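You operate a simulated robot arm through the tools that you are given. There is no shell and no other tool.

The job below is to be done with a simulated robot arm. You get a single attempt, and the scene is never put back.

TASK
Shut the car door, dust the mark off, then open it half way.
Fine: use the blue pad and lay it back on the shelf by the door post; half way is the door's first rest. What is to be rubbed or washed off counts as gone when no trace of it is left.

It is judged by the outcome, as a careful person would: the job done as asked, and still so three seconds after it is handed in. It fails if anything else is knocked over, pushed out of place, dropped, spilled or broken.

THE ROBOT
A 7-joint arm with a two-finger parallel gripper, fixed in place. Base frame: the origin is on the floor under the middle of its stand, x ahead of it, y to its left, z up. Readings come in mm, rad, newtons and seconds.
It reaches about 1247 mm from its shoulder. Its first joint turns from -2.304 to 2.304 rad. Payload 3.91 kg.
Tool frame: the origin (TCP) lies between the finger pads and is the grasp point; the fingertips stand 30 mm ahead of it; z points along the fingers, y is the line along which they close. Largest opening 110 mm; finger width 20, thickness 10; the body of the gripper, 48 by 112 mm, starts 55 mm behind the TCP.
Orientation is that of the tool frame in the base frame, as [roll, pitch, yaw] about the fixed x, y, z axes, in that order (R = Rz(yaw) Ry(pitch) Rx(roll)). With the fingers straight down and closing along the base's y, the tool's x points along the base's -x, its y along +y and its z along -z.

THE INTERFACE
- The arm moves only by the tool apply_moves. Its argument "increments" is a list of rows, each an object (a shift or turn left out is 0, a gripper value left out holds the last) with "hand": the finger opening in mm, from 0 to 110; "offset": the shift along the base's x, y, z in mm, a list of three; "rotation": the turn, a rotation vector about the base's x, y, z in rad, a list of three. In form: [{"hand": hand, "offset": [x, y, z], "rotation": [ax, ay, az]}, ...]. A call has 1 to 20 rows; each row shifts and turns the commanded pose from where the row before left it. A row lasts 0.2 s, in which the tool goes at most 50 mm and 0.15 rad; a call with a longer step from one row to the next is refused whole, and so is a gripper value outside its range. A pose out of reach is approached as far as the arm can. The call stops where the force on the tool passes 70 N (or 10 N more than at its start, if that is more) or the arm is blocked; 0.2 s more then pass. Each finger travels about 108 mm/s and halts on what it meets, pressing with about 40 N; the grip force reading is that of the motor and also rises with nothing between the fingers. The clock runs only during rows and for 0.2 s after the last one: add rows that do not move to give the fingers time. It gives the time, the measured TCP pose, the force on the tool (base axes), the opening and the grip force at its end, in the units of the frame above (readings bear some noise), with the torque about the TCP (base axes, N m) and any sound that the robot's microphone picked up.
- Cameras (640 x 400 px; columns grow to the right, rows downward): "scene" is fixed at [399.6, -650.6, 1259.2]; the picture's right is [0.79, -0.61, 0.00], its down [-0.34, -0.44, -0.83] and it looks along [0.51, 0.66, -0.56] (base axes); focal length 314 px, centre (320, 200). "wrist" rides on the gripper at [72, 17, -103] in the tool frame; the picture's right is [-0.23, 0.97, 0.00], its down [-0.76, -0.18, -0.62] and it looks along [-0.61, -0.14, 0.78] (tool axes); focal length 222 px, centre (320, 200). There is no depth. A picture from a camera that has moved, and an enlarged one, comes with that camera's place and axes in the base frame and with its lens.
- get_image(camera): a new picture of that camera. No time passes.
- enlarge(camera, box): a new picture of the part [left, top, right, bottom] of that camera's present view, enlarged. No time passes.
- sign_off(): hands the job in; it is judged then, once.

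Nothing tells you positions but the pictures and the camera data. Unless the task says otherwise, let go and move clear before handing in.

The tools are called after "Request:" as name(argument=value, ...) on one line, values as JSON. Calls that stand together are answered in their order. apply_moves: Moves the arm, as the interface text tells. Its arguments: {"type":"object","properties":{"increments":{"type":"array","items":{"type":"object","properties":{"hand":{"type":"number"},"offset":{"type":"array","items":{"type":"number"}},"rotation":{"type":"array","items":{"type":"number"}}}}}},"required":["increments"]} The other tools are called the same way: get_image (camera) takes a picture; enlarge (camera, box) takes an enlarged picture of a part of a camera's view; sign_off () hands the job in.

At the start:

```text
time: 0.0
tool_pos: [658.6, 138.0, 885.8]
tcp_rot: [3.141, 0.0, 3.141]
force: [-0.4, -0.8, -0.3]
moment: [-0.03, -0.01, 0.0]
opening: 110.0
gripper_force: 0.0
```

scene: 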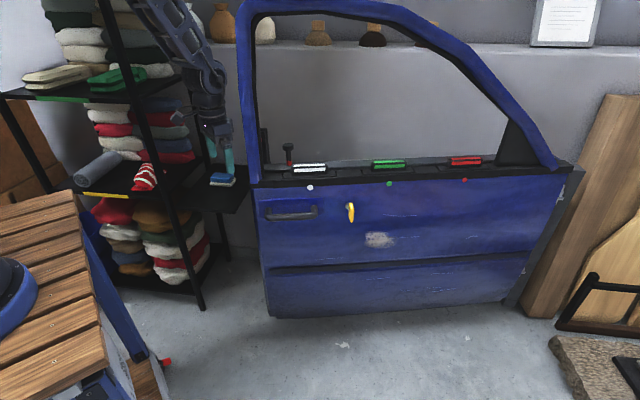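
wrist: 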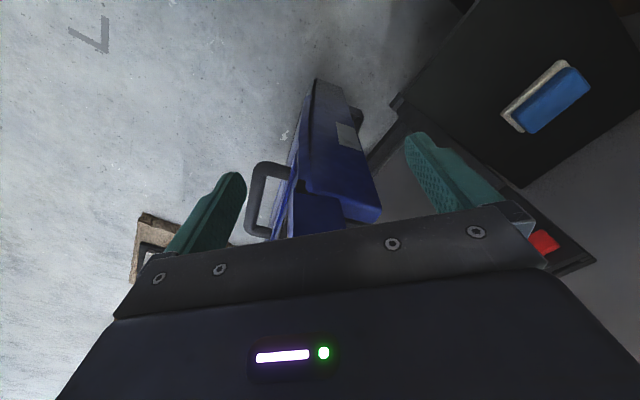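

I see a blue car door standing on a rig, with a pale dusty mark on it, and a blue pad on a shelf to the left by the door post. I'll look closer at the parts before moving anything.

Request:
enlarge(camera="scene", box=[180, 100, 340, 200])

Request:
enlarge(camera="scene", box=[240, 140, 400, 240])

Request:
enlarge(camera="scene", box=[360, 130, 600, 280])

Request:
enlarge(camera="scene", box=[240, 180, 440, 320])

Request:
enlarge(camera="wrist", box=[220, 60, 420, 260])

Request:
enlarge(camera="wrist", box=[380, 0, 640, 280])

```text
4.00 times, centred on (260, 150) of scene
camera zoom: at [399.6, -650.6, 1259.2], right [0.79, -0.61, 0.0], down [-0.34, -0.44, -0.83], along [0.51, 0.66, -0.56], focal length 1256 px, centre (560, 400)
```

zoom: 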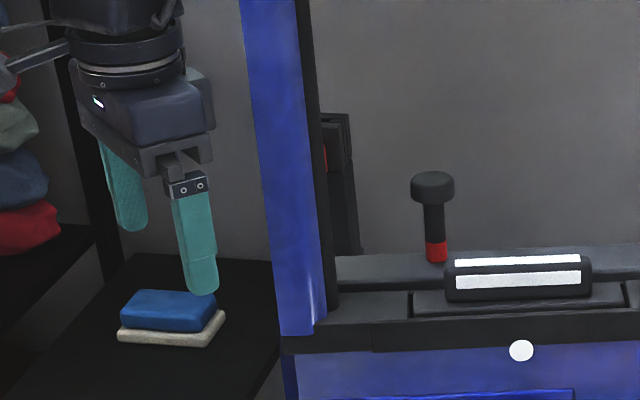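

```text
4.00 times, centred on (320, 190) of scene
camera zoom: at [399.6, -650.6, 1259.2], right [0.79, -0.61, 0.0], down [-0.34, -0.44, -0.83], along [0.51, 0.66, -0.56], focal length 1256 px, centre (320, 240)
```

zoom: 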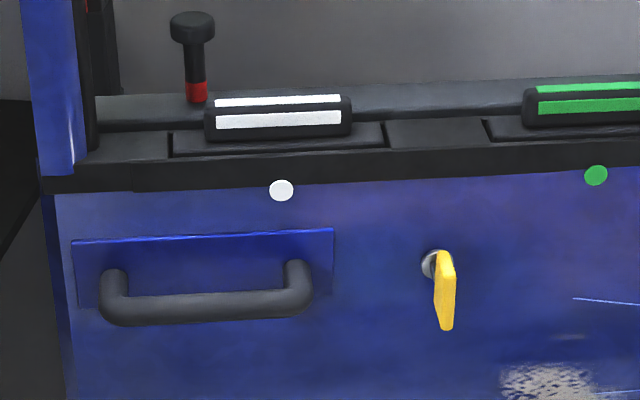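

```text
2.67 times, centred on (480, 205) of scene
camera zoom: at [399.6, -650.6, 1259.2], right [0.79, -0.61, 0.0], down [-0.34, -0.44, -0.83], along [0.51, 0.66, -0.56], focal length 837 px, centre (-107, 187)
```

zoom: 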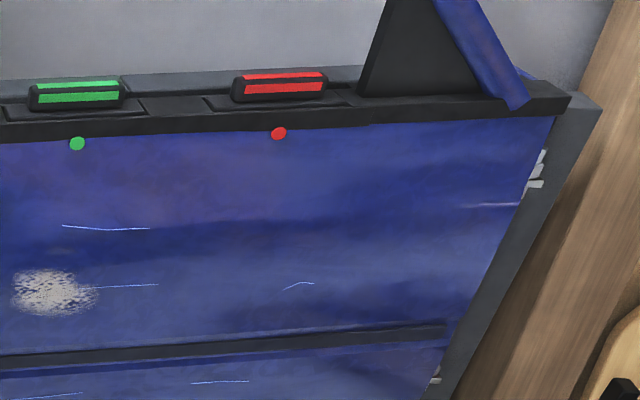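

```text
2.86 times, centred on (340, 250) of scene
camera zoom: at [399.6, -650.6, 1259.2], right [0.79, -0.61, 0.0], down [-0.34, -0.44, -0.83], along [0.51, 0.66, -0.56], focal length 897 px, centre (263, 57)
```

zoom: 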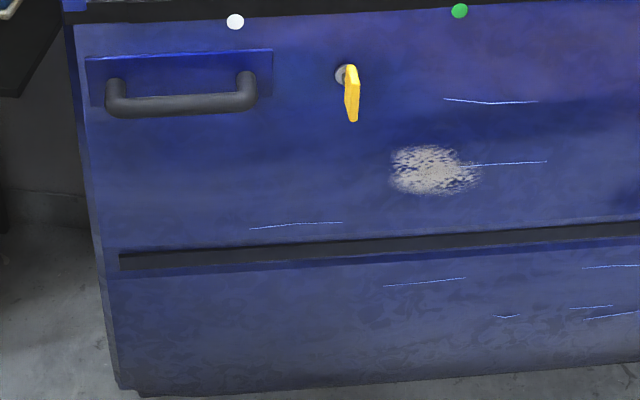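

```text
2.00 times, centred on (320, 160) of wrist
camera zoom: at [586.3, 154.5, 988.6], right [0.23, 0.97, 0.0], down [0.76, -0.18, 0.62], along [0.61, -0.14, -0.78], focal length 444 px, centre (320, 280)
```

zoom: 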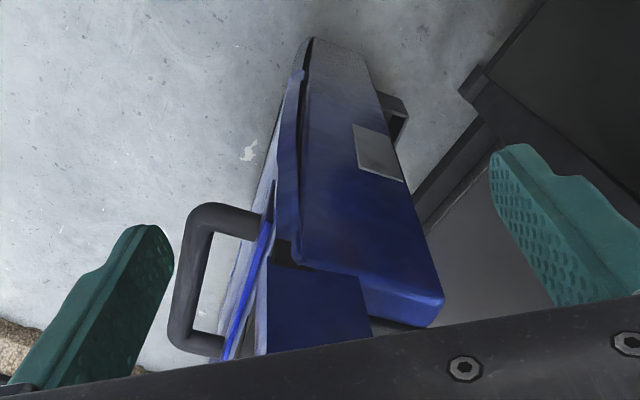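

```text
1.43 times, centred on (510, 140) of wrist
camera zoom: at [586.3, 154.5, 988.6], right [0.23, 0.97, 0.0], down [0.76, -0.18, 0.62], along [0.61, -0.14, -0.78], focal length 317 px, centre (49, 286)
```

zoom: 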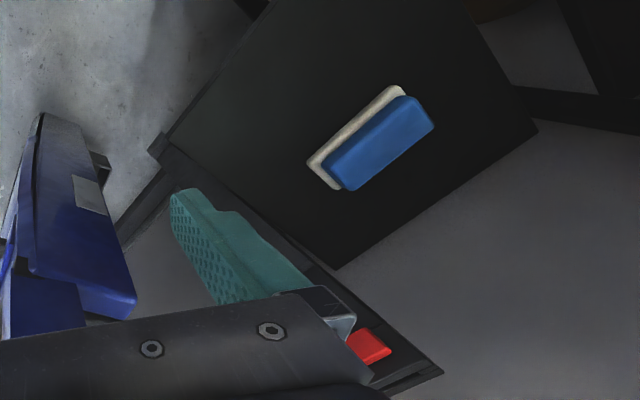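

I take the pad to be near (777, 509, 586), and the free edge of the door near (705, 60). The hinge looks far right, near (1540, -440), and a post with a red part stands near (947, 450). I'll move the empty hand left, away from the door, to look at the pad, post and shelf.

Request:
apply_moves(increments=[{"offset": [-10, 45, 0]}, {"offset": [-10, 45, 0]}, {"offset": [-10, 45, 0]}, {"offset": [-10, 45, 0]}, {"offset": [-10, 30, 0]}, {}])

Request:
get_image(camera="wrist")

Request:
get_image(camera="scene")

```text
time: 1.4
tool_pos: [608.8, 349.9, 885.6]
tcp_rot: [-3.141, -0.002, -3.141]
force: [-0.3, -0.4, 0.5]
moment: [0.02, 0.07, 0.02]
opening: 110.3
gripper_force: 0.0
```

```text
taken
camera wrist: at [536.2, 365.1, 988.2], right [0.23, 0.97, 0.0], down [0.76, -0.18, 0.62], along [0.61, -0.14, -0.78], focal length 222 px, centre (320, 200)
```

wrist: 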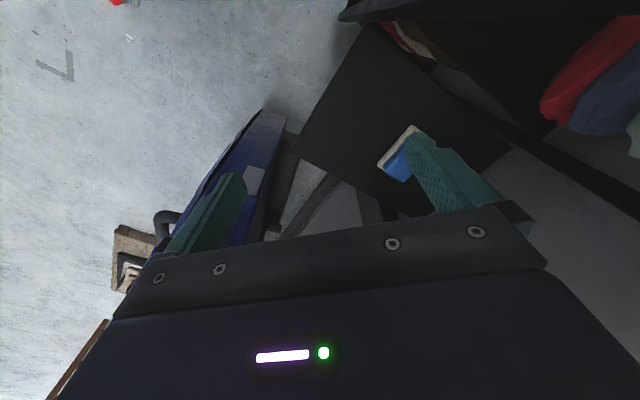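

```text
taken
```

scene: 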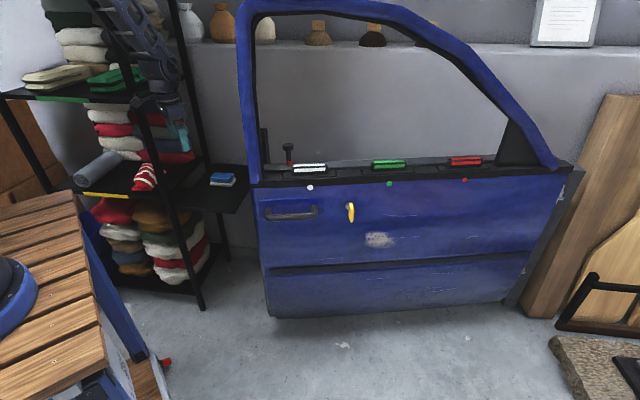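

The hand is clear of the door now. I'll zoom in on the pad and on the pillar, sill and rack around the door.

Request:
enlarge(camera="scene", box=[190, 150, 270, 200])

Request:
enlarge(camera="scene", box=[240, 110, 320, 160])

Request:
enlarge(camera="scene", box=[250, 140, 410, 240])

Request:
enlarge(camera="wrist", box=[240, 60, 440, 240])

```text
8.00 times, centred on (230, 175) of scene
camera zoom: at [399.6, -650.6, 1259.2], right [0.79, -0.61, 0.0], down [-0.34, -0.44, -0.83], along [0.51, 0.66, -0.56], focal length 2511 px, centre (1040, 400)
```

zoom: 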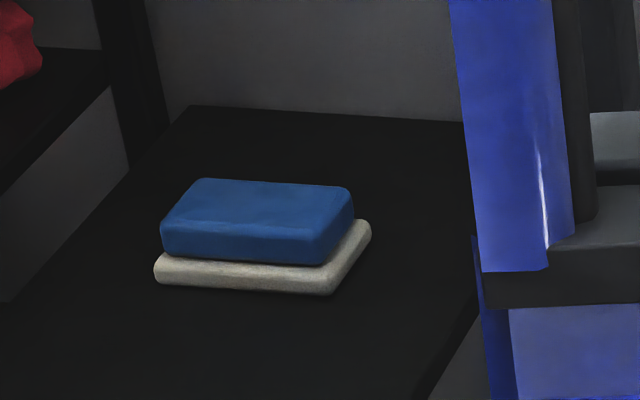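

```text
8.00 times, centred on (280, 135) of scene
camera zoom: at [399.6, -650.6, 1259.2], right [0.79, -0.61, 0.0], down [-0.34, -0.44, -0.83], along [0.51, 0.66, -0.56], focal length 2511 px, centre (640, 720)
```

zoom: 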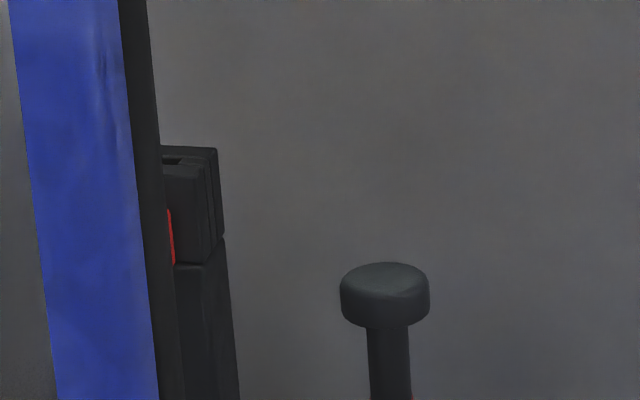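

```text
4.00 times, centred on (330, 190) of scene
camera zoom: at [399.6, -650.6, 1259.2], right [0.79, -0.61, 0.0], down [-0.34, -0.44, -0.83], along [0.51, 0.66, -0.56], focal length 1256 px, centre (280, 240)
```

zoom: 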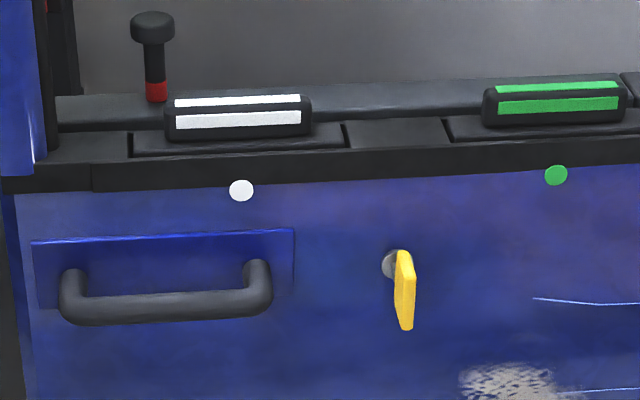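

```text
2.22 times, centred on (340, 150) of wrist
camera zoom: at [536.2, 365.1, 988.2], right [0.23, 0.97, 0.0], down [0.76, -0.18, 0.62], along [0.61, -0.14, -0.78], focal length 494 px, centre (276, 311)
```

zoom: 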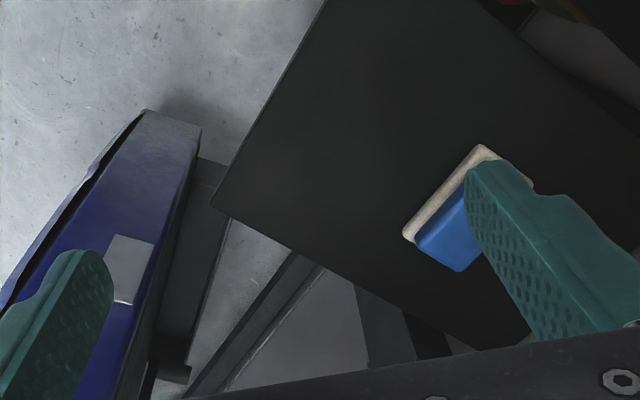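

The pad has a cream felt face below a blue grip block, and it lies roughly along the shut-door line. I'll tilt the hand up to see the post and door frame ahead.

Request:
apply_moves(increments=[{"offset": [-10, 0, 20], "rotation": [0, -0.15, 0]}, {"offset": [-10, 0, 20], "rotation": [0, -0.15, 0]}, {"offset": [-10, 0, 20], "rotation": [0, -0.15, 0]}, {"offset": [-10, 0, 20], "rotation": [0, -0.15, 0]}, {}])

Request:
get_image(camera="wrist")

```text
time: 2.6
tool_pos: [568.2, 348.9, 964.1]
tcp_rot: [3.139, 0.6, 3.14]
force: [0.7, -1.0, -0.2]
moment: [0.05, 0.03, 0.01]
opening: 110.0
gripper_force: 0.0
```

```text
taken
camera wrist: at [450.6, 364.8, 1008.4], right [0.19, 0.97, 0.13], down [0.28, -0.18, 0.94], along [0.94, -0.14, -0.3], focal length 222 px, centre (320, 200)
```

wrist: 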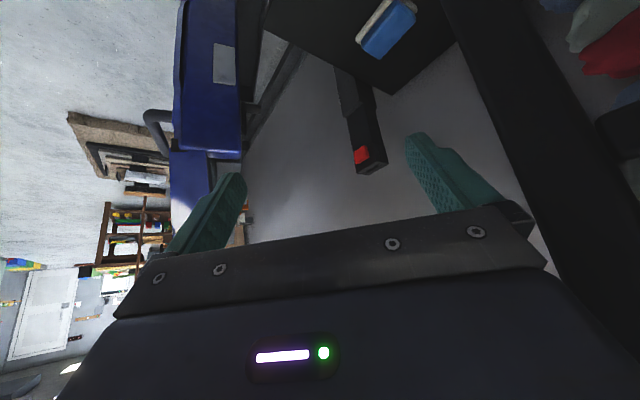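

Request:
enlarge(camera="wrist", box=[120, 0, 440, 200])

Request:
enlarge(camera="wrist", box=[320, 60, 420, 190])

Request:
get_image(camera="scene")

```text
2.00 times, centred on (280, 100) of wrist
camera zoom: at [450.6, 364.8, 1008.4], right [0.19, 0.97, 0.13], down [0.28, -0.18, 0.94], along [0.94, -0.14, -0.3], focal length 444 px, centre (400, 400)
```

zoom: 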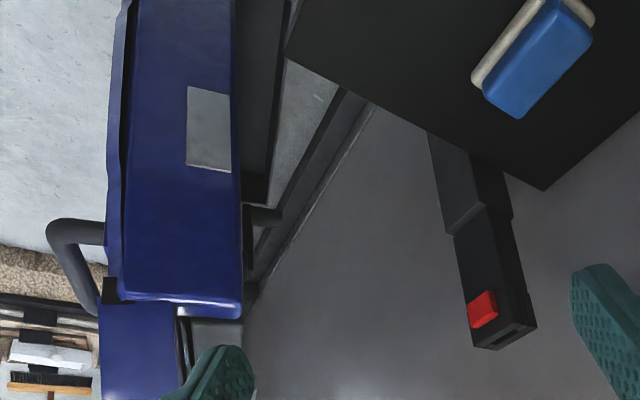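

```text
3.08 times, centred on (370, 125) of wrist
camera zoom: at [450.6, 364.8, 1008.4], right [0.19, 0.97, 0.13], down [0.28, -0.18, 0.94], along [0.94, -0.14, -0.3], focal length 684 px, centre (166, 431)
```

zoom: 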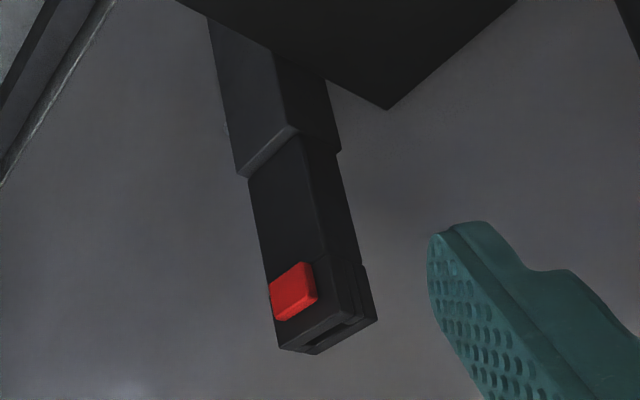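

```text
taken
```

scene: 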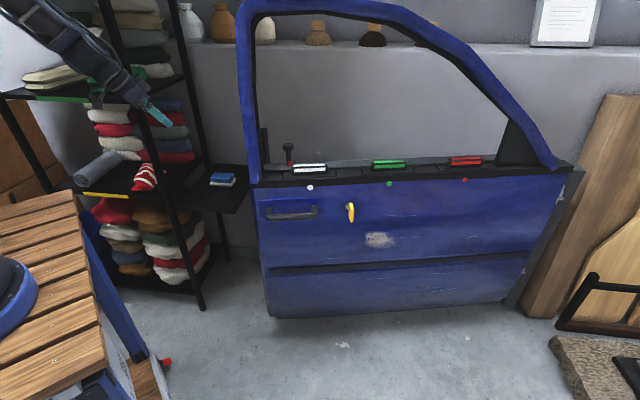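

A low black post with a red button-like block on top stands behind the shelf, and the door is open by roughly 20°. I'll swing the hand to the outer side of the door, pointing horizontally at the panel. From there I can see the handle, key and mark, and later push the door shut.

Request:
apply_moves(increments=[{"hand": 110, "offset": [-12, -25, -16], "rotation": [0, 0.15, 0]}, {"offset": [-12, -25, -16], "rotation": [0, 0.15, 0]}, {"offset": [-12, -25, -16], "rotation": [0, 0.15, 0]}, {"offset": [-12, -25, -16], "rotation": [0, 0.15, 0]}, {"offset": [0, -45, -10], "rotation": [0, 0, -0.1423]}, {"offset": [0, -45, -10], "rotation": [0, 0, -0.1423]}, {"offset": [0, -45, -10], "rotation": [0, 0, -0.1423]}, {"offset": [0, -45, -10], "rotation": [0, 0, -0.1423]}, {"offset": [0, -20, -10]}, {}])

Request:
get_image(camera="wrist")

Request:
get_image(camera="scene")

```text
time: 4.8
tool_pos: [520.6, 48.1, 852.0]
tcp_rot: [3.141, 0.0, 2.571]
force: [0.4, 0.2, -0.4]
moment: [-0.02, 0.0, 0.0]
opening: 109.7
gripper_force: 0.0
```

```text
taken
camera wrist: at [468.8, 99.9, 955.9], right [0.72, 0.7, 0.0], down [0.55, -0.56, 0.62], along [0.43, -0.45, -0.78], focal length 222 px, centre (320, 200)
```

wrist: 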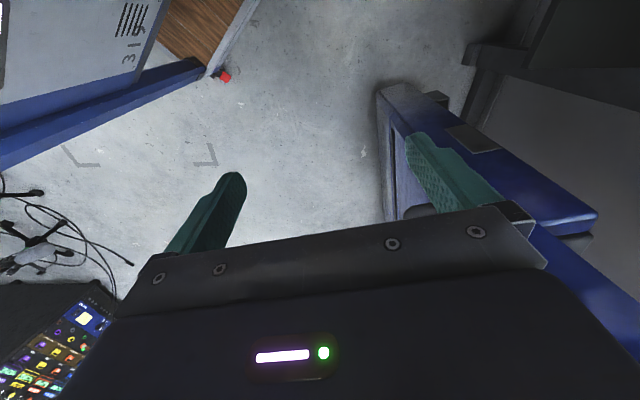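

```text
taken
```

scene: 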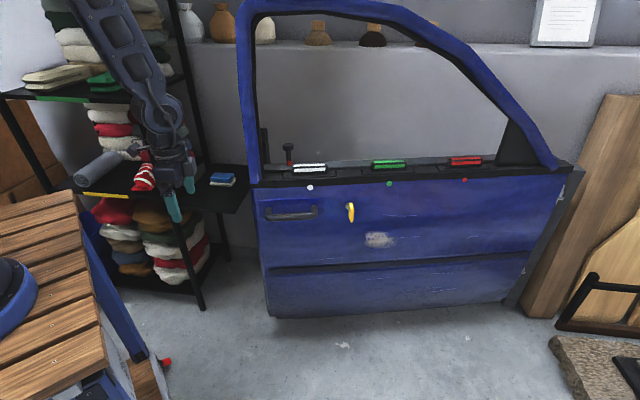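

Request:
apply_moves(increments=[{"offset": [9.1, -20.7, -12], "rotation": [0.1203, -0.077, 0]}, {"offset": [9.1, -20.7, -12], "rotation": [0.1203, -0.077, 0]}, {"offset": [9.1, -20.7, -12], "rotation": [0.1203, -0.077, 0]}, {"offset": [9.1, -20.7, -12], "rotation": [0.1203, -0.077, 0]}, {"offset": [9.1, -20.7, -12], "rotation": [0.1203, -0.077, 0]}, {"offset": [9.1, -20.7, -12], "rotation": [0.1203, -0.077, 0]}, {"offset": [9.1, -20.7, -12], "rotation": [0.1203, -0.077, 0]}, {"offset": [9.1, -20.7, -12], "rotation": [0.1203, -0.077, 0]}, {"offset": [9.1, -20.7, -12], "rotation": [0.1203, -0.077, 0]}, {"offset": [9.1, -20.7, -12], "rotation": [0.1203, -0.077, 0]}, {"offset": [9.1, -20.7, -12], "rotation": [0.1203, -0.077, 0]}, {}])

Request:
get_image(camera="wrist")

Request:
get_image(camera="scene")

```text
time: 7.4
tool_pos: [642.6, -176.9, 717.9]
tcp_rot: [1.568, 0.003, 2.57]
force: [0.1, 0.5, 0.0]
moment: [-0.02, 0.0, 0.02]
opening: 109.9
gripper_force: 0.1
out of reach, approached as far as the arm can: row 2, 3
```

```text
taken
camera wrist: at [527.2, -226.6, 734.2], right [0.19, -0.12, 0.97], down [0.31, -0.94, -0.18], along [0.93, 0.33, -0.14], focal length 222 px, centre (320, 200)
```

wrist: 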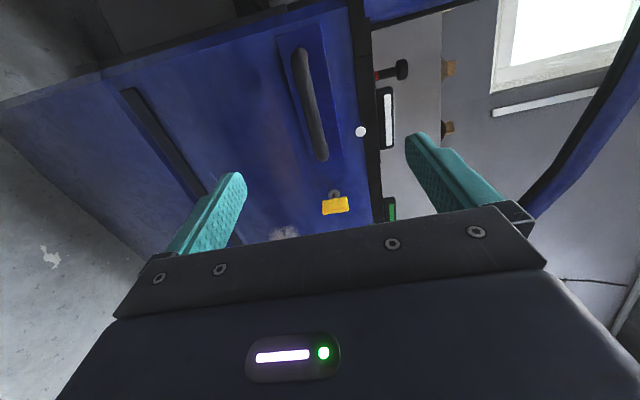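

```text
taken
```

scene: 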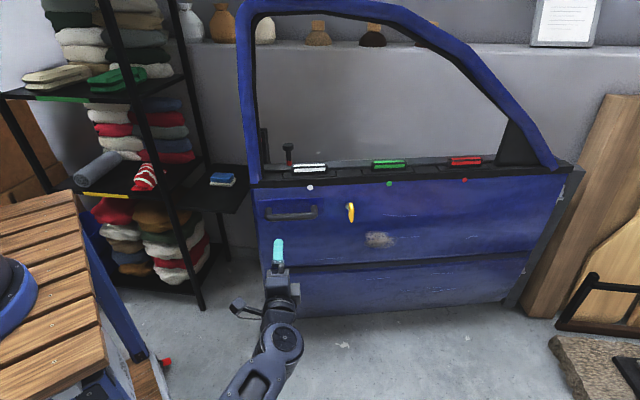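

Request:
enlarge(camera="wrist", box=[240, 20, 460, 240])

Request:
enlarge(camera="wrist", box=[80, 0, 400, 250])

```text
1.82 times, centred on (350, 130) of wrist
camera zoom: at [527.2, -226.6, 734.2], right [0.19, -0.12, 0.97], down [0.31, -0.94, -0.18], along [0.93, 0.33, -0.14], focal length 404 px, centre (266, 327)
```

zoom: 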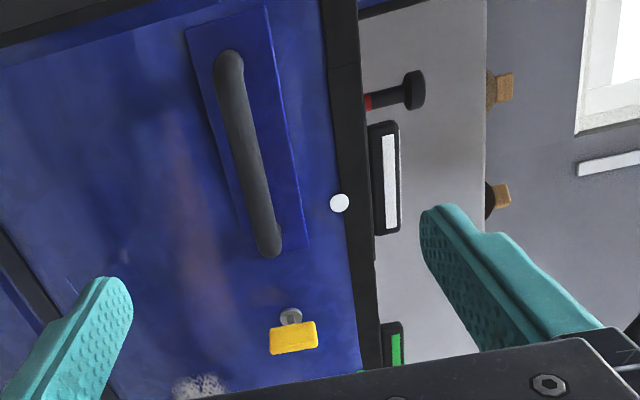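

```text
1.60 times, centred on (240, 125) of wrist
camera zoom: at [527.2, -226.6, 734.2], right [0.19, -0.12, 0.97], down [0.31, -0.94, -0.18], along [0.93, 0.33, -0.14], focal length 355 px, centre (448, 320)
```

zoom: 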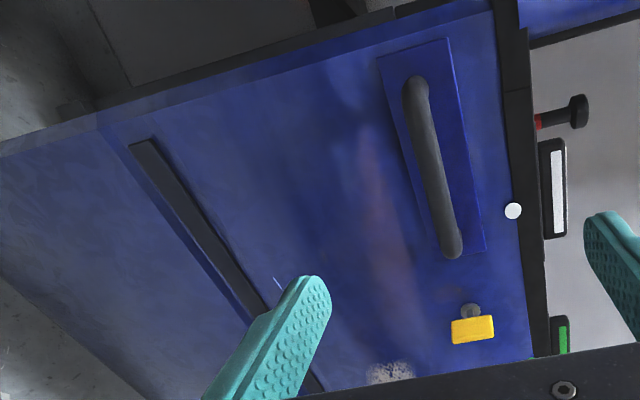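

The handle bar runs from about (733, 37, 700) to (849, -39, 697), and the key and mark are further along the panel. I'll close the fingers and bring the tips just in front of the panel below the handle, near the free edge.

Request:
apply_moves(increments=[{"hand": 0, "offset": [12.6, 24.8, -23.6]}, {"offset": [12.6, 24.8, -23.6]}, {"offset": [12.6, 24.8, -23.6]}, {"offset": [12.6, 24.8, -23.6]}, {"offset": [12.6, 24.8, -23.6]}, {}])

Request:
get_image(camera="wrist")

Request:
get_image(camera="scene")

```text
time: 8.8
tool_pos: [704.2, -53.0, 599.9]
tcp_rot: [1.57, -0.001, 2.573]
force: [-0.3, 0.3, 0.1]
moment: [-0.02, 0.02, -0.03]
opening: 0.0
gripper_force: 37.3
```

```text
taken
camera wrist: at [588.5, -101.6, 616.1], right [0.19, -0.12, 0.97], down [0.31, -0.94, -0.18], along [0.93, 0.33, -0.14], focal length 222 px, centre (320, 200)
```

wrist: 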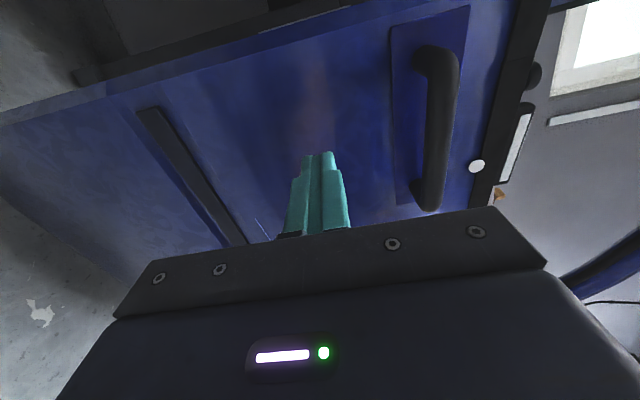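

```text
taken
```

scene: 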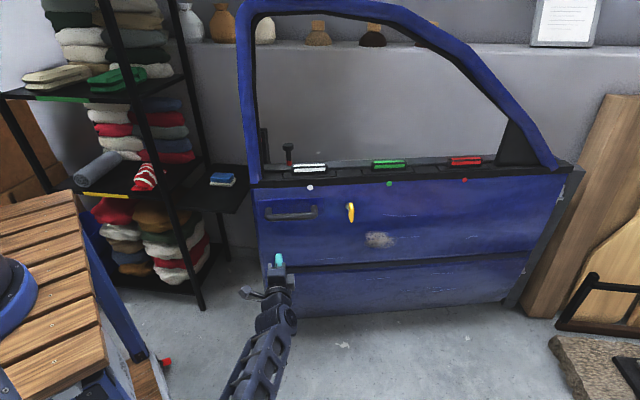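

The fingertips point at the panel under the handle. I'll advance along the door's normal to make contact.

Request:
apply_moves(increments=[{"offset": [8.1, 12.6, 0]}, {"offset": [8.1, 12.6, 0]}, {"offset": [8.1, 12.6, 0]}, {"offset": [8.1, 12.6, 0]}, {"offset": [8.1, 12.6, 0]}, {"offset": [5.4, 8.4, 0]}])

Request:
apply_moves(increments=[{"offset": [2.7, 4.2, 0]}, {"offset": [2.7, 4.2, 0]}, {"offset": [2.7, 4.2, 0]}, {"offset": [2.7, 4.2, 0]}])

Request:
get_image(camera="wrist")

Request:
get_image(camera="scene")

```text
time: 10.2
tool_pos: [751.0, 17.6, 599.4]
tcp_rot: [1.571, 0.0, 2.571]
force: [0.3, -0.1, 0.1]
moment: [-0.01, 0.01, 0.02]
opening: 0.0
gripper_force: 37.9
```

```text
time: 11.2
tool_pos: [762.1, 33.7, 599.2]
tcp_rot: [1.57, 0.0, 2.572]
force: [-0.3, 0.7, 0.4]
moment: [0.01, 0.0, -0.03]
opening: 0.0
gripper_force: 37.7
```

```text
taken
camera wrist: at [645.7, -14.3, 615.8], right [0.19, -0.12, 0.97], down [0.31, -0.94, -0.18], along [0.93, 0.33, -0.14], focal length 222 px, centre (320, 200)
```

wrist: 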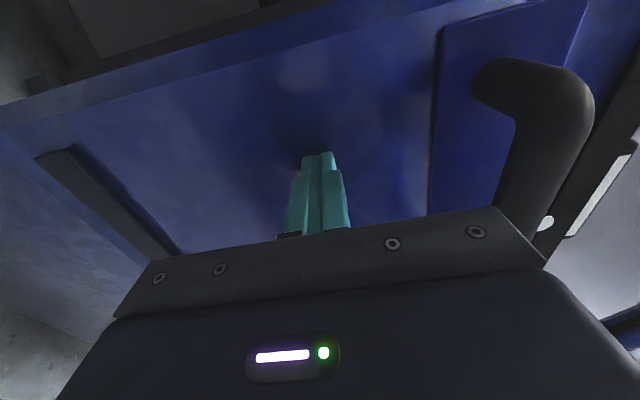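

```text
taken
```

scene: 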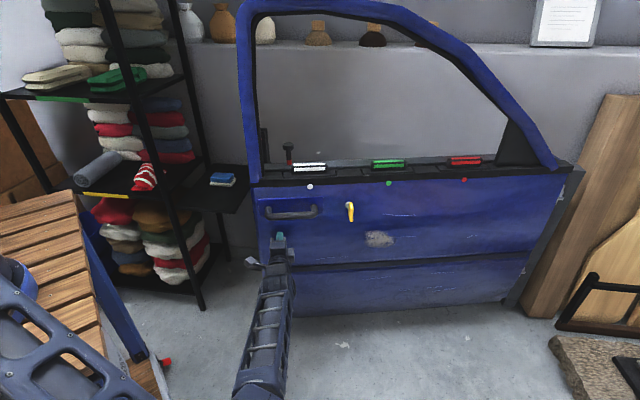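

Request:
apply_moves(increments=[{"offset": [2.2, 3.4, 0]}, {"offset": [2.2, 3.4, 0]}, {"offset": [2.2, 3.4, 0]}, {"offset": [2.2, 3.4, 0]}])

Request:
enlarge(camera="scene", box=[240, 180, 380, 290])

```text
time: 12.2
tool_pos: [771.1, 48.9, 601.1]
tcp_rot: [1.572, 0.001, 2.575]
force: [0.0, -0.5, -0.4]
moment: [-0.02, 0.0, 0.0]
opening: 0.0
gripper_force: 37.9
```

```text
3.64 times, centred on (310, 235) of scene
camera zoom: at [399.6, -650.6, 1259.2], right [0.79, -0.61, 0.0], down [-0.34, -0.44, -0.83], along [0.51, 0.66, -0.56], focal length 1141 px, centre (356, 73)
```

zoom: 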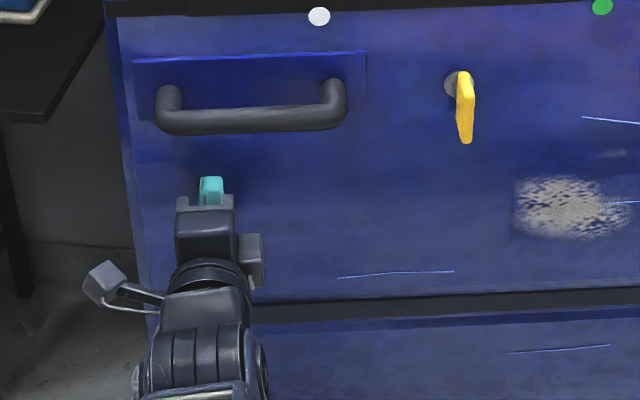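

Request:
apply_moves(increments=[{"offset": [2.7, 4.2, 0]}, {"offset": [2.7, 4.2, 0]}, {"offset": [2.7, 4.2, 0]}])

Request:
apply_moves(increments=[{"offset": [2.7, 4.2, 0]}, {"offset": [2.7, 4.2, 0]}, {"offset": [2.7, 4.2, 0]}])

Request:
get_image(camera="wrist")

```text
time: 13.0
tool_pos: [779.4, 60.1, 598.7]
tcp_rot: [1.572, -0.001, 2.573]
force: [0.0, -0.6, -0.4]
moment: [-0.05, -0.01, -0.03]
opening: 0.1
gripper_force: 37.4
```

```text
time: 13.8
tool_pos: [786.2, 73.4, 598.6]
tcp_rot: [1.571, -0.001, 2.572]
force: [-0.2, -0.8, 0.4]
moment: [0.0, -0.02, 0.02]
opening: 0.3
gripper_force: 38.0
```

```text
taken
camera wrist: at [670.2, 25.0, 616.4], right [0.19, -0.12, 0.97], down [0.31, -0.94, -0.18], along [0.93, 0.33, -0.14], focal length 222 px, centre (320, 200)
```

wrist: 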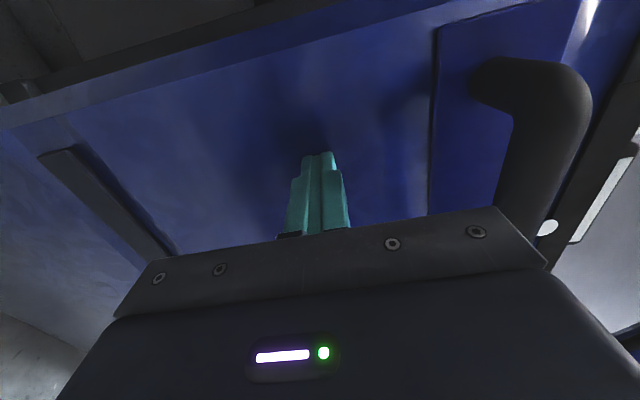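

The wrist view looks the same relative to the panel while the hand has advanced, so the door is already moving with almost no resistance. I'll follow its arc about the hinge, turning the hand with it.

Request:
apply_moves(increments=[{"offset": [11.2, 14.7, 0], "rotation": [0, 0, -0.0255]}, {"offset": [11.2, 14.7, 0], "rotation": [0, 0, -0.0255]}, {"offset": [11.2, 14.7, 0], "rotation": [0, 0, -0.0255]}, {"offset": [11.2, 14.7, 0], "rotation": [0, 0, -0.0255]}, {"offset": [11.2, 14.7, 0], "rotation": [0, 0, -0.0255]}])

Request:
get_image(camera="wrist")

Request:
get_image(camera="scene")

```text
time: 15.0
tool_pos: [843.7, 147.7, 598.8]
tcp_rot: [1.571, -0.001, 2.445]
force: [0.4, 0.5, 0.5]
moment: [-0.01, -0.03, 0.01]
opening: 0.0
gripper_force: 37.6
```

```text
taken
camera wrist: at [721.8, 114.3, 615.5], right [0.18, -0.15, 0.97], down [0.18, -0.97, -0.18], along [0.97, 0.21, -0.14], focal length 222 px, centre (320, 200)
```

wrist: 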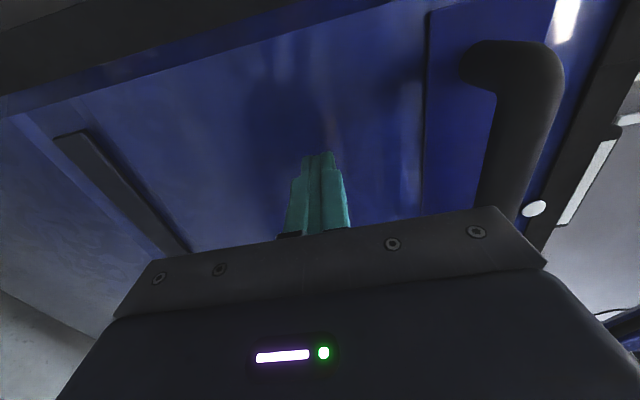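

```text
taken
```

scene: 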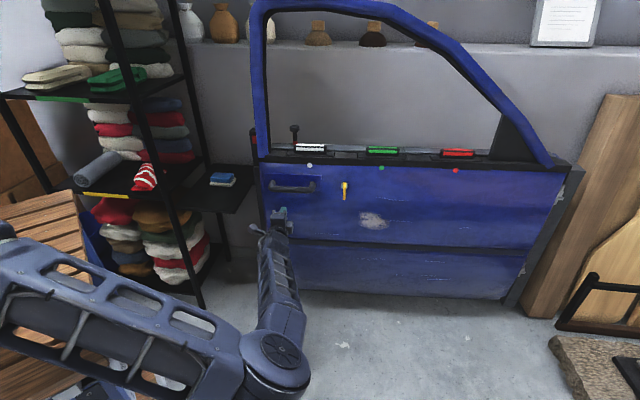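

The door is swinging towards the post as expected. I'll continue along the arc.

Request:
apply_moves(increments=[{"offset": [12.1, 13.5, 0], "rotation": [0, 0, -0.0255]}, {"offset": [12.1, 13.5, 0], "rotation": [0, 0, -0.0255]}, {"offset": [12.1, 13.5, 0], "rotation": [0, 0, -0.0255]}, {"offset": [12.1, 13.5, 0], "rotation": [0, 0, -0.0255]}, {"offset": [12.1, 13.5, 0], "rotation": [0, 0, -0.0255]}])

Request:
get_image(camera="wrist")

Request:
get_image(camera="scene")

```text
time: 16.1
tool_pos: [891.3, 202.5, 596.4]
tcp_rot: [1.574, -0.002, 2.337]
force: [-28.3, -25.9, 15.1]
moment: [0.44, -0.31, 0.41]
opening: 0.1
gripper_force: 37.7
stopped in row 5: the force on the tool passed its limit at 124 N (the readings are from after the stop); the commanded pose is now the measured one
```

```text
taken
camera wrist: at [767.2, 181.3, 614.4], right [0.16, -0.16, 0.97], down [0.08, -0.98, -0.18], along [0.98, 0.1, -0.14], focal length 222 px, centre (320, 200)
```

wrist: 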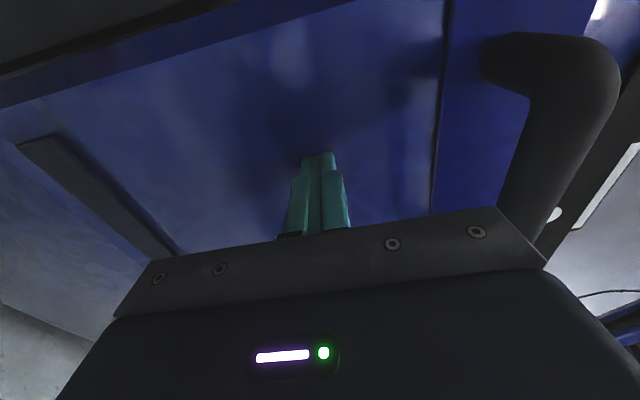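

```text
taken
```

scene: 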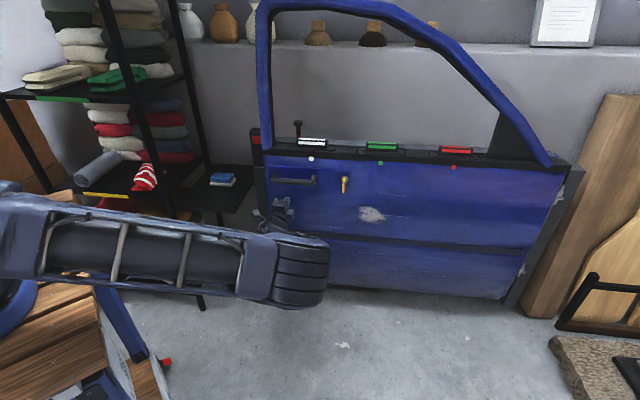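

The door stopped against something with a sharp force rise and no sound. I'll look closely at the free edge and post before pressing further.

Request:
enlarge(camera="scene", box=[235, 110, 335, 180])

Request:
enlarge(camera="scene", box=[240, 130, 400, 240])

Request:
enlarge(camera="scene", box=[440, 120, 600, 320])

Request:
enlarge(camera="scene", box=[180, 0, 580, 200])

```text
5.71 times, centred on (285, 145) of scene
camera zoom: at [399.6, -650.6, 1259.2], right [0.79, -0.61, 0.0], down [-0.34, -0.44, -0.83], along [0.51, 0.66, -0.56], focal length 1794 px, centre (520, 514)
```

zoom: 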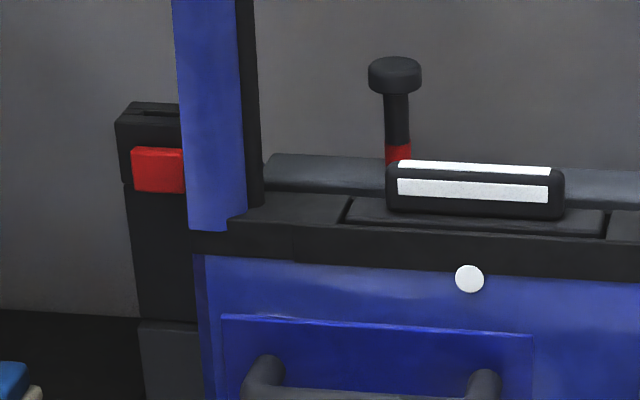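

```text
3.64 times, centred on (320, 185) of scene
camera zoom: at [399.6, -650.6, 1259.2], right [0.79, -0.61, 0.0], down [-0.34, -0.44, -0.83], along [0.51, 0.66, -0.56], focal length 1141 px, centre (320, 254)
```

zoom: 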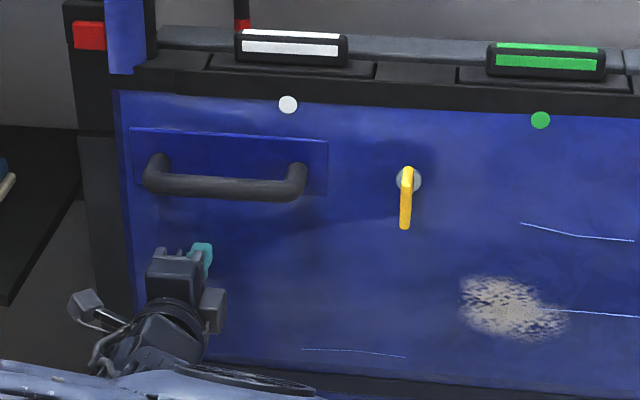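

```text
2.00 times, centred on (520, 220) of scene
camera zoom: at [399.6, -650.6, 1259.2], right [0.79, -0.61, 0.0], down [-0.34, -0.44, -0.83], along [0.51, 0.66, -0.56], focal length 628 px, centre (-80, 160)
```

zoom: 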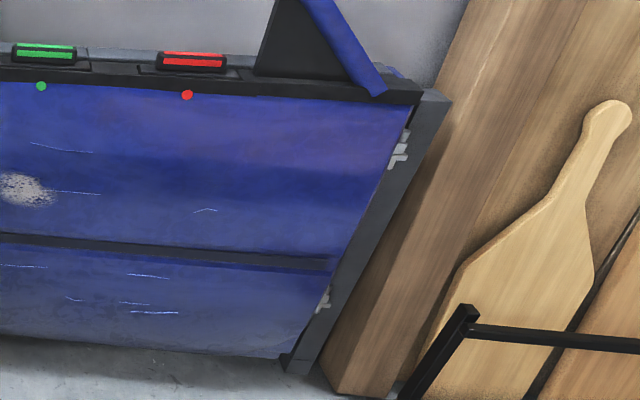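

```text
1.60 times, centred on (380, 100) of scene
camera zoom: at [399.6, -650.6, 1259.2], right [0.79, -0.61, 0.0], down [-0.34, -0.44, -0.83], along [0.51, 0.66, -0.56], focal length 502 px, centre (224, 360)
```

zoom: 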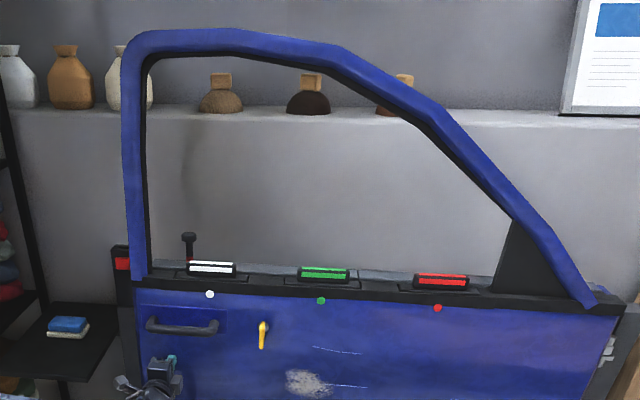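

The door edge sits in front of the post, and it isn't clear that it is fully shut. I'll press slowly to see whether it gives or latches.

Request:
apply_moves(increments=[{"offset": [1.4, 1.4, 0]}, {"offset": [1.4, 1.4, 0]}, {"offset": [1.4, 1.4, 0]}])

```text
time: 16.5
tool_pos: [890.9, 201.3, 596.9]
tcp_rot: [1.573, 0.0, 2.334]
force: [-19.4, -16.0, 11.3]
moment: [0.31, -0.19, 0.35]
opening: 0.2
gripper_force: 37.8
stopped in row 1: the force on the tool passed its limit at 79 N (the readings are from after the stop); the commanded pose is now the measured one
```

It is rigid here, so I need to see the gap at the free edge. I'll back off, turn the fingers down and move above the shelf side to look at the door edge and post.

Request:
apply_moves(increments=[{"offset": [-17, -17, 0]}, {"offset": [-25, -24, 0]}, {"offset": [-25, -24, 5]}, {"offset": [-25, -24, 10]}, {"offset": [-10, -5, 22], "rotation": [-0.0987, 0.1033, 0]}, {"offset": [-10, -5, 22], "rotation": [-0.0987, 0.1033, 0]}, {"offset": [-5, 0, 22], "rotation": [-0.0987, 0.1033, 0]}, {"offset": [-5, 0, 22], "rotation": [-0.0987, 0.1033, 0]}, {"offset": [-5, 0, 22], "rotation": [-0.0987, 0.1033, 0]}, {"offset": [-5, 5, 22], "rotation": [-0.0987, 0.1033, 0]}, {"offset": [-5, 10, 22], "rotation": [-0.0987, 0.1033, 0]}, {"offset": [0, 10, 22], "rotation": [-0.0987, 0.1033, 0]}, {"offset": [0, 10, 22], "rotation": [-0.0987, 0.1033, 0]}, {"offset": [0, 10, 22], "rotation": [-0.0987, 0.1033, 0]}, {"offset": [0, 10, 22], "rotation": [-0.0987, 0.1033, 0]}, {}])

Request:
get_image(camera="scene")

Request:
get_image(camera="wrist")

```text
time: 19.9
tool_pos: [755.5, 158.7, 852.2]
tcp_rot: [-3.135, -0.005, 2.331]
force: [-0.5, -0.4, -0.9]
moment: [0.01, -0.01, -0.03]
opening: 0.0
gripper_force: 37.8
```

```text
taken
```

scene: 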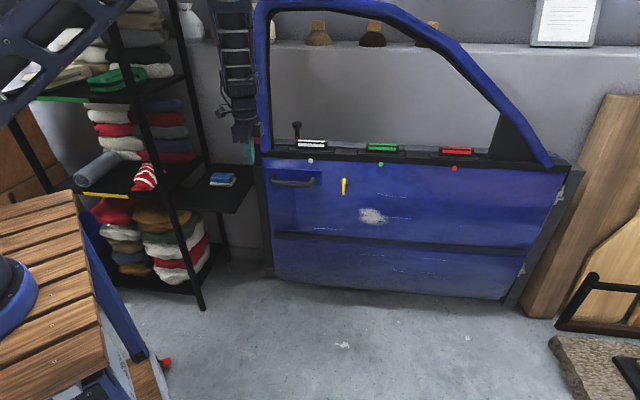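

```text
taken
camera wrist: at [718.9, 223.2, 956.3], right [0.86, 0.51, -0.01], down [0.4, -0.67, 0.62], along [0.31, -0.54, -0.78], focal length 222 px, centre (320, 200)
```

wrist: 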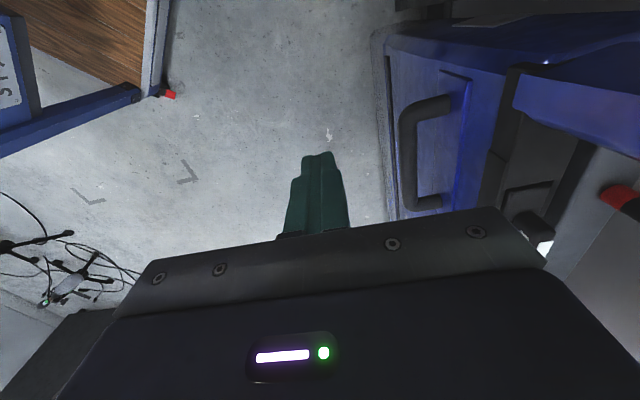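

Request:
apply_moves(increments=[{"offset": [-8, 40, 10]}, {"offset": [-5, 40, 10]}, {"offset": [0, 45, 10]}, {"offset": [0, 45, 10]}, {"offset": [0, 45, 10]}, {"offset": [0, 45, 10]}, {}])

Request:
get_image(camera="wrist")

Request:
enlarge(camera="wrist", box=[260, 0, 640, 240])

Request:
enlarge(camera="scene", box=[235, 110, 335, 180])

```text
time: 21.5
tool_pos: [743.2, 418.3, 912.0]
tcp_rot: [-3.134, -0.002, 2.333]
force: [-0.7, 1.4, 0.9]
moment: [0.0, 0.02, 0.02]
opening: 0.1
gripper_force: 37.8
```

```text
taken
camera wrist: at [707.0, 481.4, 1015.9], right [0.86, 0.51, -0.01], down [0.4, -0.67, 0.62], along [0.31, -0.54, -0.78], focal length 222 px, centre (320, 200)
```

wrist: 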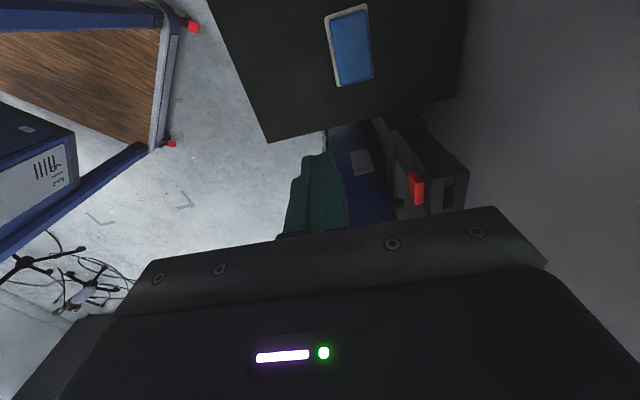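

```text
1.67 times, centred on (450, 120) of wrist
camera zoom: at [707.0, 481.4, 1015.9], right [0.86, 0.51, -0.01], down [0.4, -0.67, 0.62], along [0.31, -0.54, -0.78], focal length 370 px, centre (103, 333)
```

zoom: 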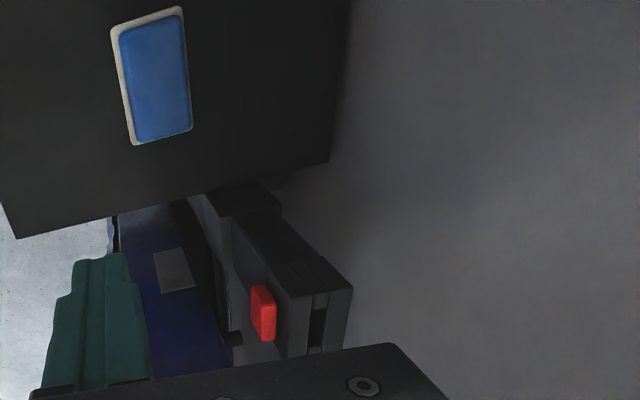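

```text
5.71 times, centred on (285, 145) of scene
camera zoom: at [399.6, -650.6, 1259.2], right [0.79, -0.61, 0.0], down [-0.34, -0.44, -0.83], along [0.51, 0.66, -0.56], focal length 1794 px, centre (520, 514)
```

zoom: 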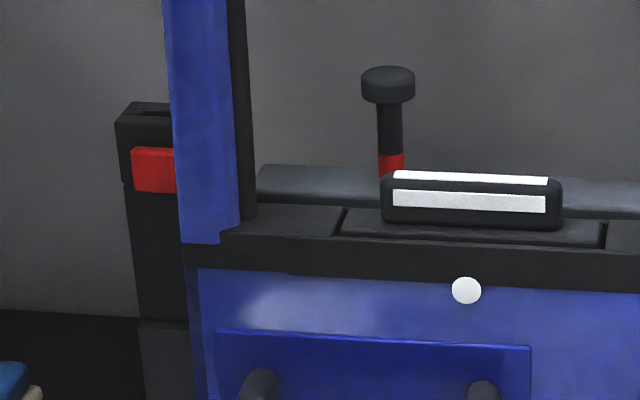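

The door rests a little off the post and isn't latched. I'll take a closer look at what lies between the door's end face and the post.

Request:
enlarge(camera="wrist", box=[320, 110, 480, 220])

Request:
enlarge(camera="scene", box=[245, 125, 285, 165])

Request:
enlarge(camera="scene", box=[240, 140, 290, 290])

```text
3.64 times, centred on (400, 165) of wrist
camera zoom: at [707.0, 481.4, 1015.9], right [0.86, 0.51, -0.01], down [0.4, -0.67, 0.62], along [0.31, -0.54, -0.78], focal length 808 px, centre (29, 327)
```

zoom: 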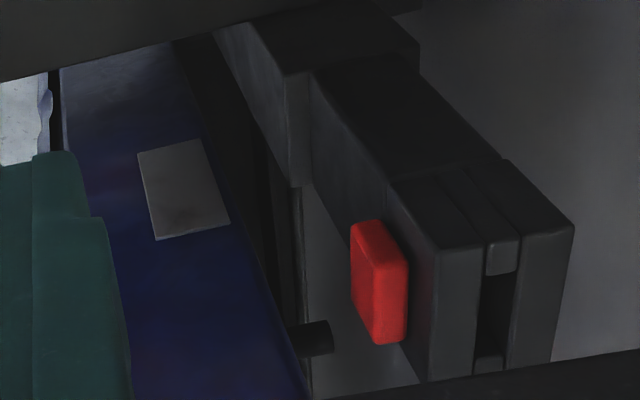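

```text
10.00 times, centred on (265, 145) of scene
camera zoom: at [399.6, -650.6, 1259.2], right [0.79, -0.61, 0.0], down [-0.34, -0.44, -0.83], along [0.51, 0.66, -0.56], focal length 3139 px, centre (870, 750)
```

zoom: 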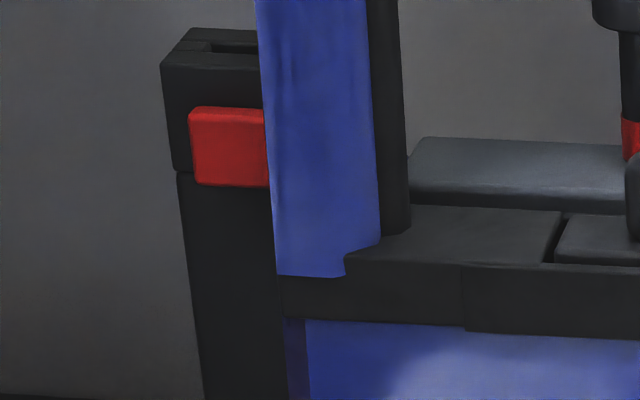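

```text
2.67 times, centred on (265, 215) of scene
camera zoom: at [399.6, -650.6, 1259.2], right [0.79, -0.61, 0.0], down [-0.34, -0.44, -0.83], along [0.51, 0.66, -0.56], focal length 837 px, centre (467, 160)
```

zoom: 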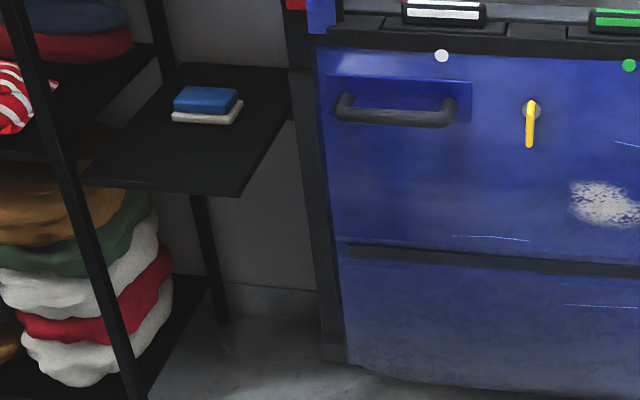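

Request:
apply_moves(increments=[{"hand": 110, "offset": [7, 4, 28], "rotation": [0, 0, 0.125]}, {"offset": [7, 4, 28], "rotation": [0, 0, 0.125]}, {"offset": [7, 4, 28], "rotation": [0, 0, 0.125]}, {"offset": [7, 4, 28], "rotation": [0, 0, 0.125]}, {}])

Request:
get_image(camera="wrist")

Request:
enlarge(camera="wrist", box=[240, 100, 420, 220])

```text
time: 22.7
tool_pos: [770.9, 435.1, 1025.1]
tcp_rot: [-3.138, -0.001, 2.835]
force: [0.2, 0.3, 0.4]
moment: [0.02, -0.05, 0.01]
opening: 109.8
gripper_force: 0.1
```

```text
taken
camera wrist: at [707.8, 472.4, 1127.4], right [0.51, 0.86, -0.01], down [0.67, -0.4, 0.62], along [0.53, -0.32, -0.78], focal length 222 px, centre (320, 200)
```

wrist: 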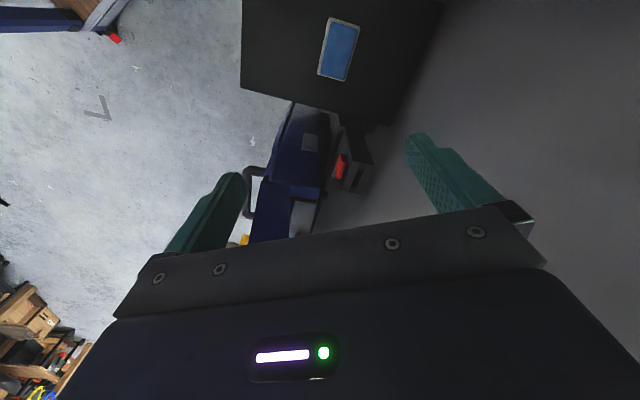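

```text
3.33 times, centred on (330, 160) of wrist
camera zoom: at [707.8, 472.4, 1127.4], right [0.51, 0.86, -0.01], down [0.67, -0.4, 0.62], along [0.53, -0.32, -0.78], focal length 740 px, centre (287, 333)
```

zoom: 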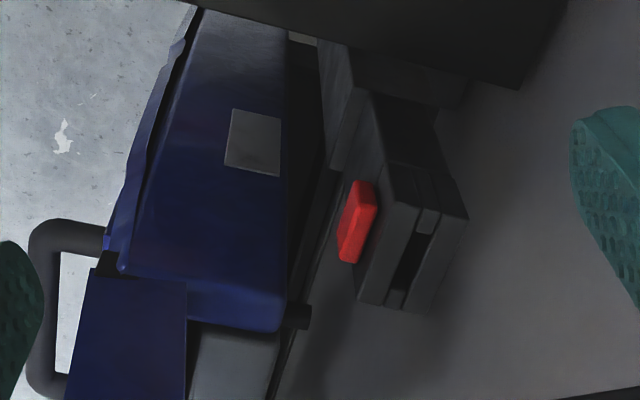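

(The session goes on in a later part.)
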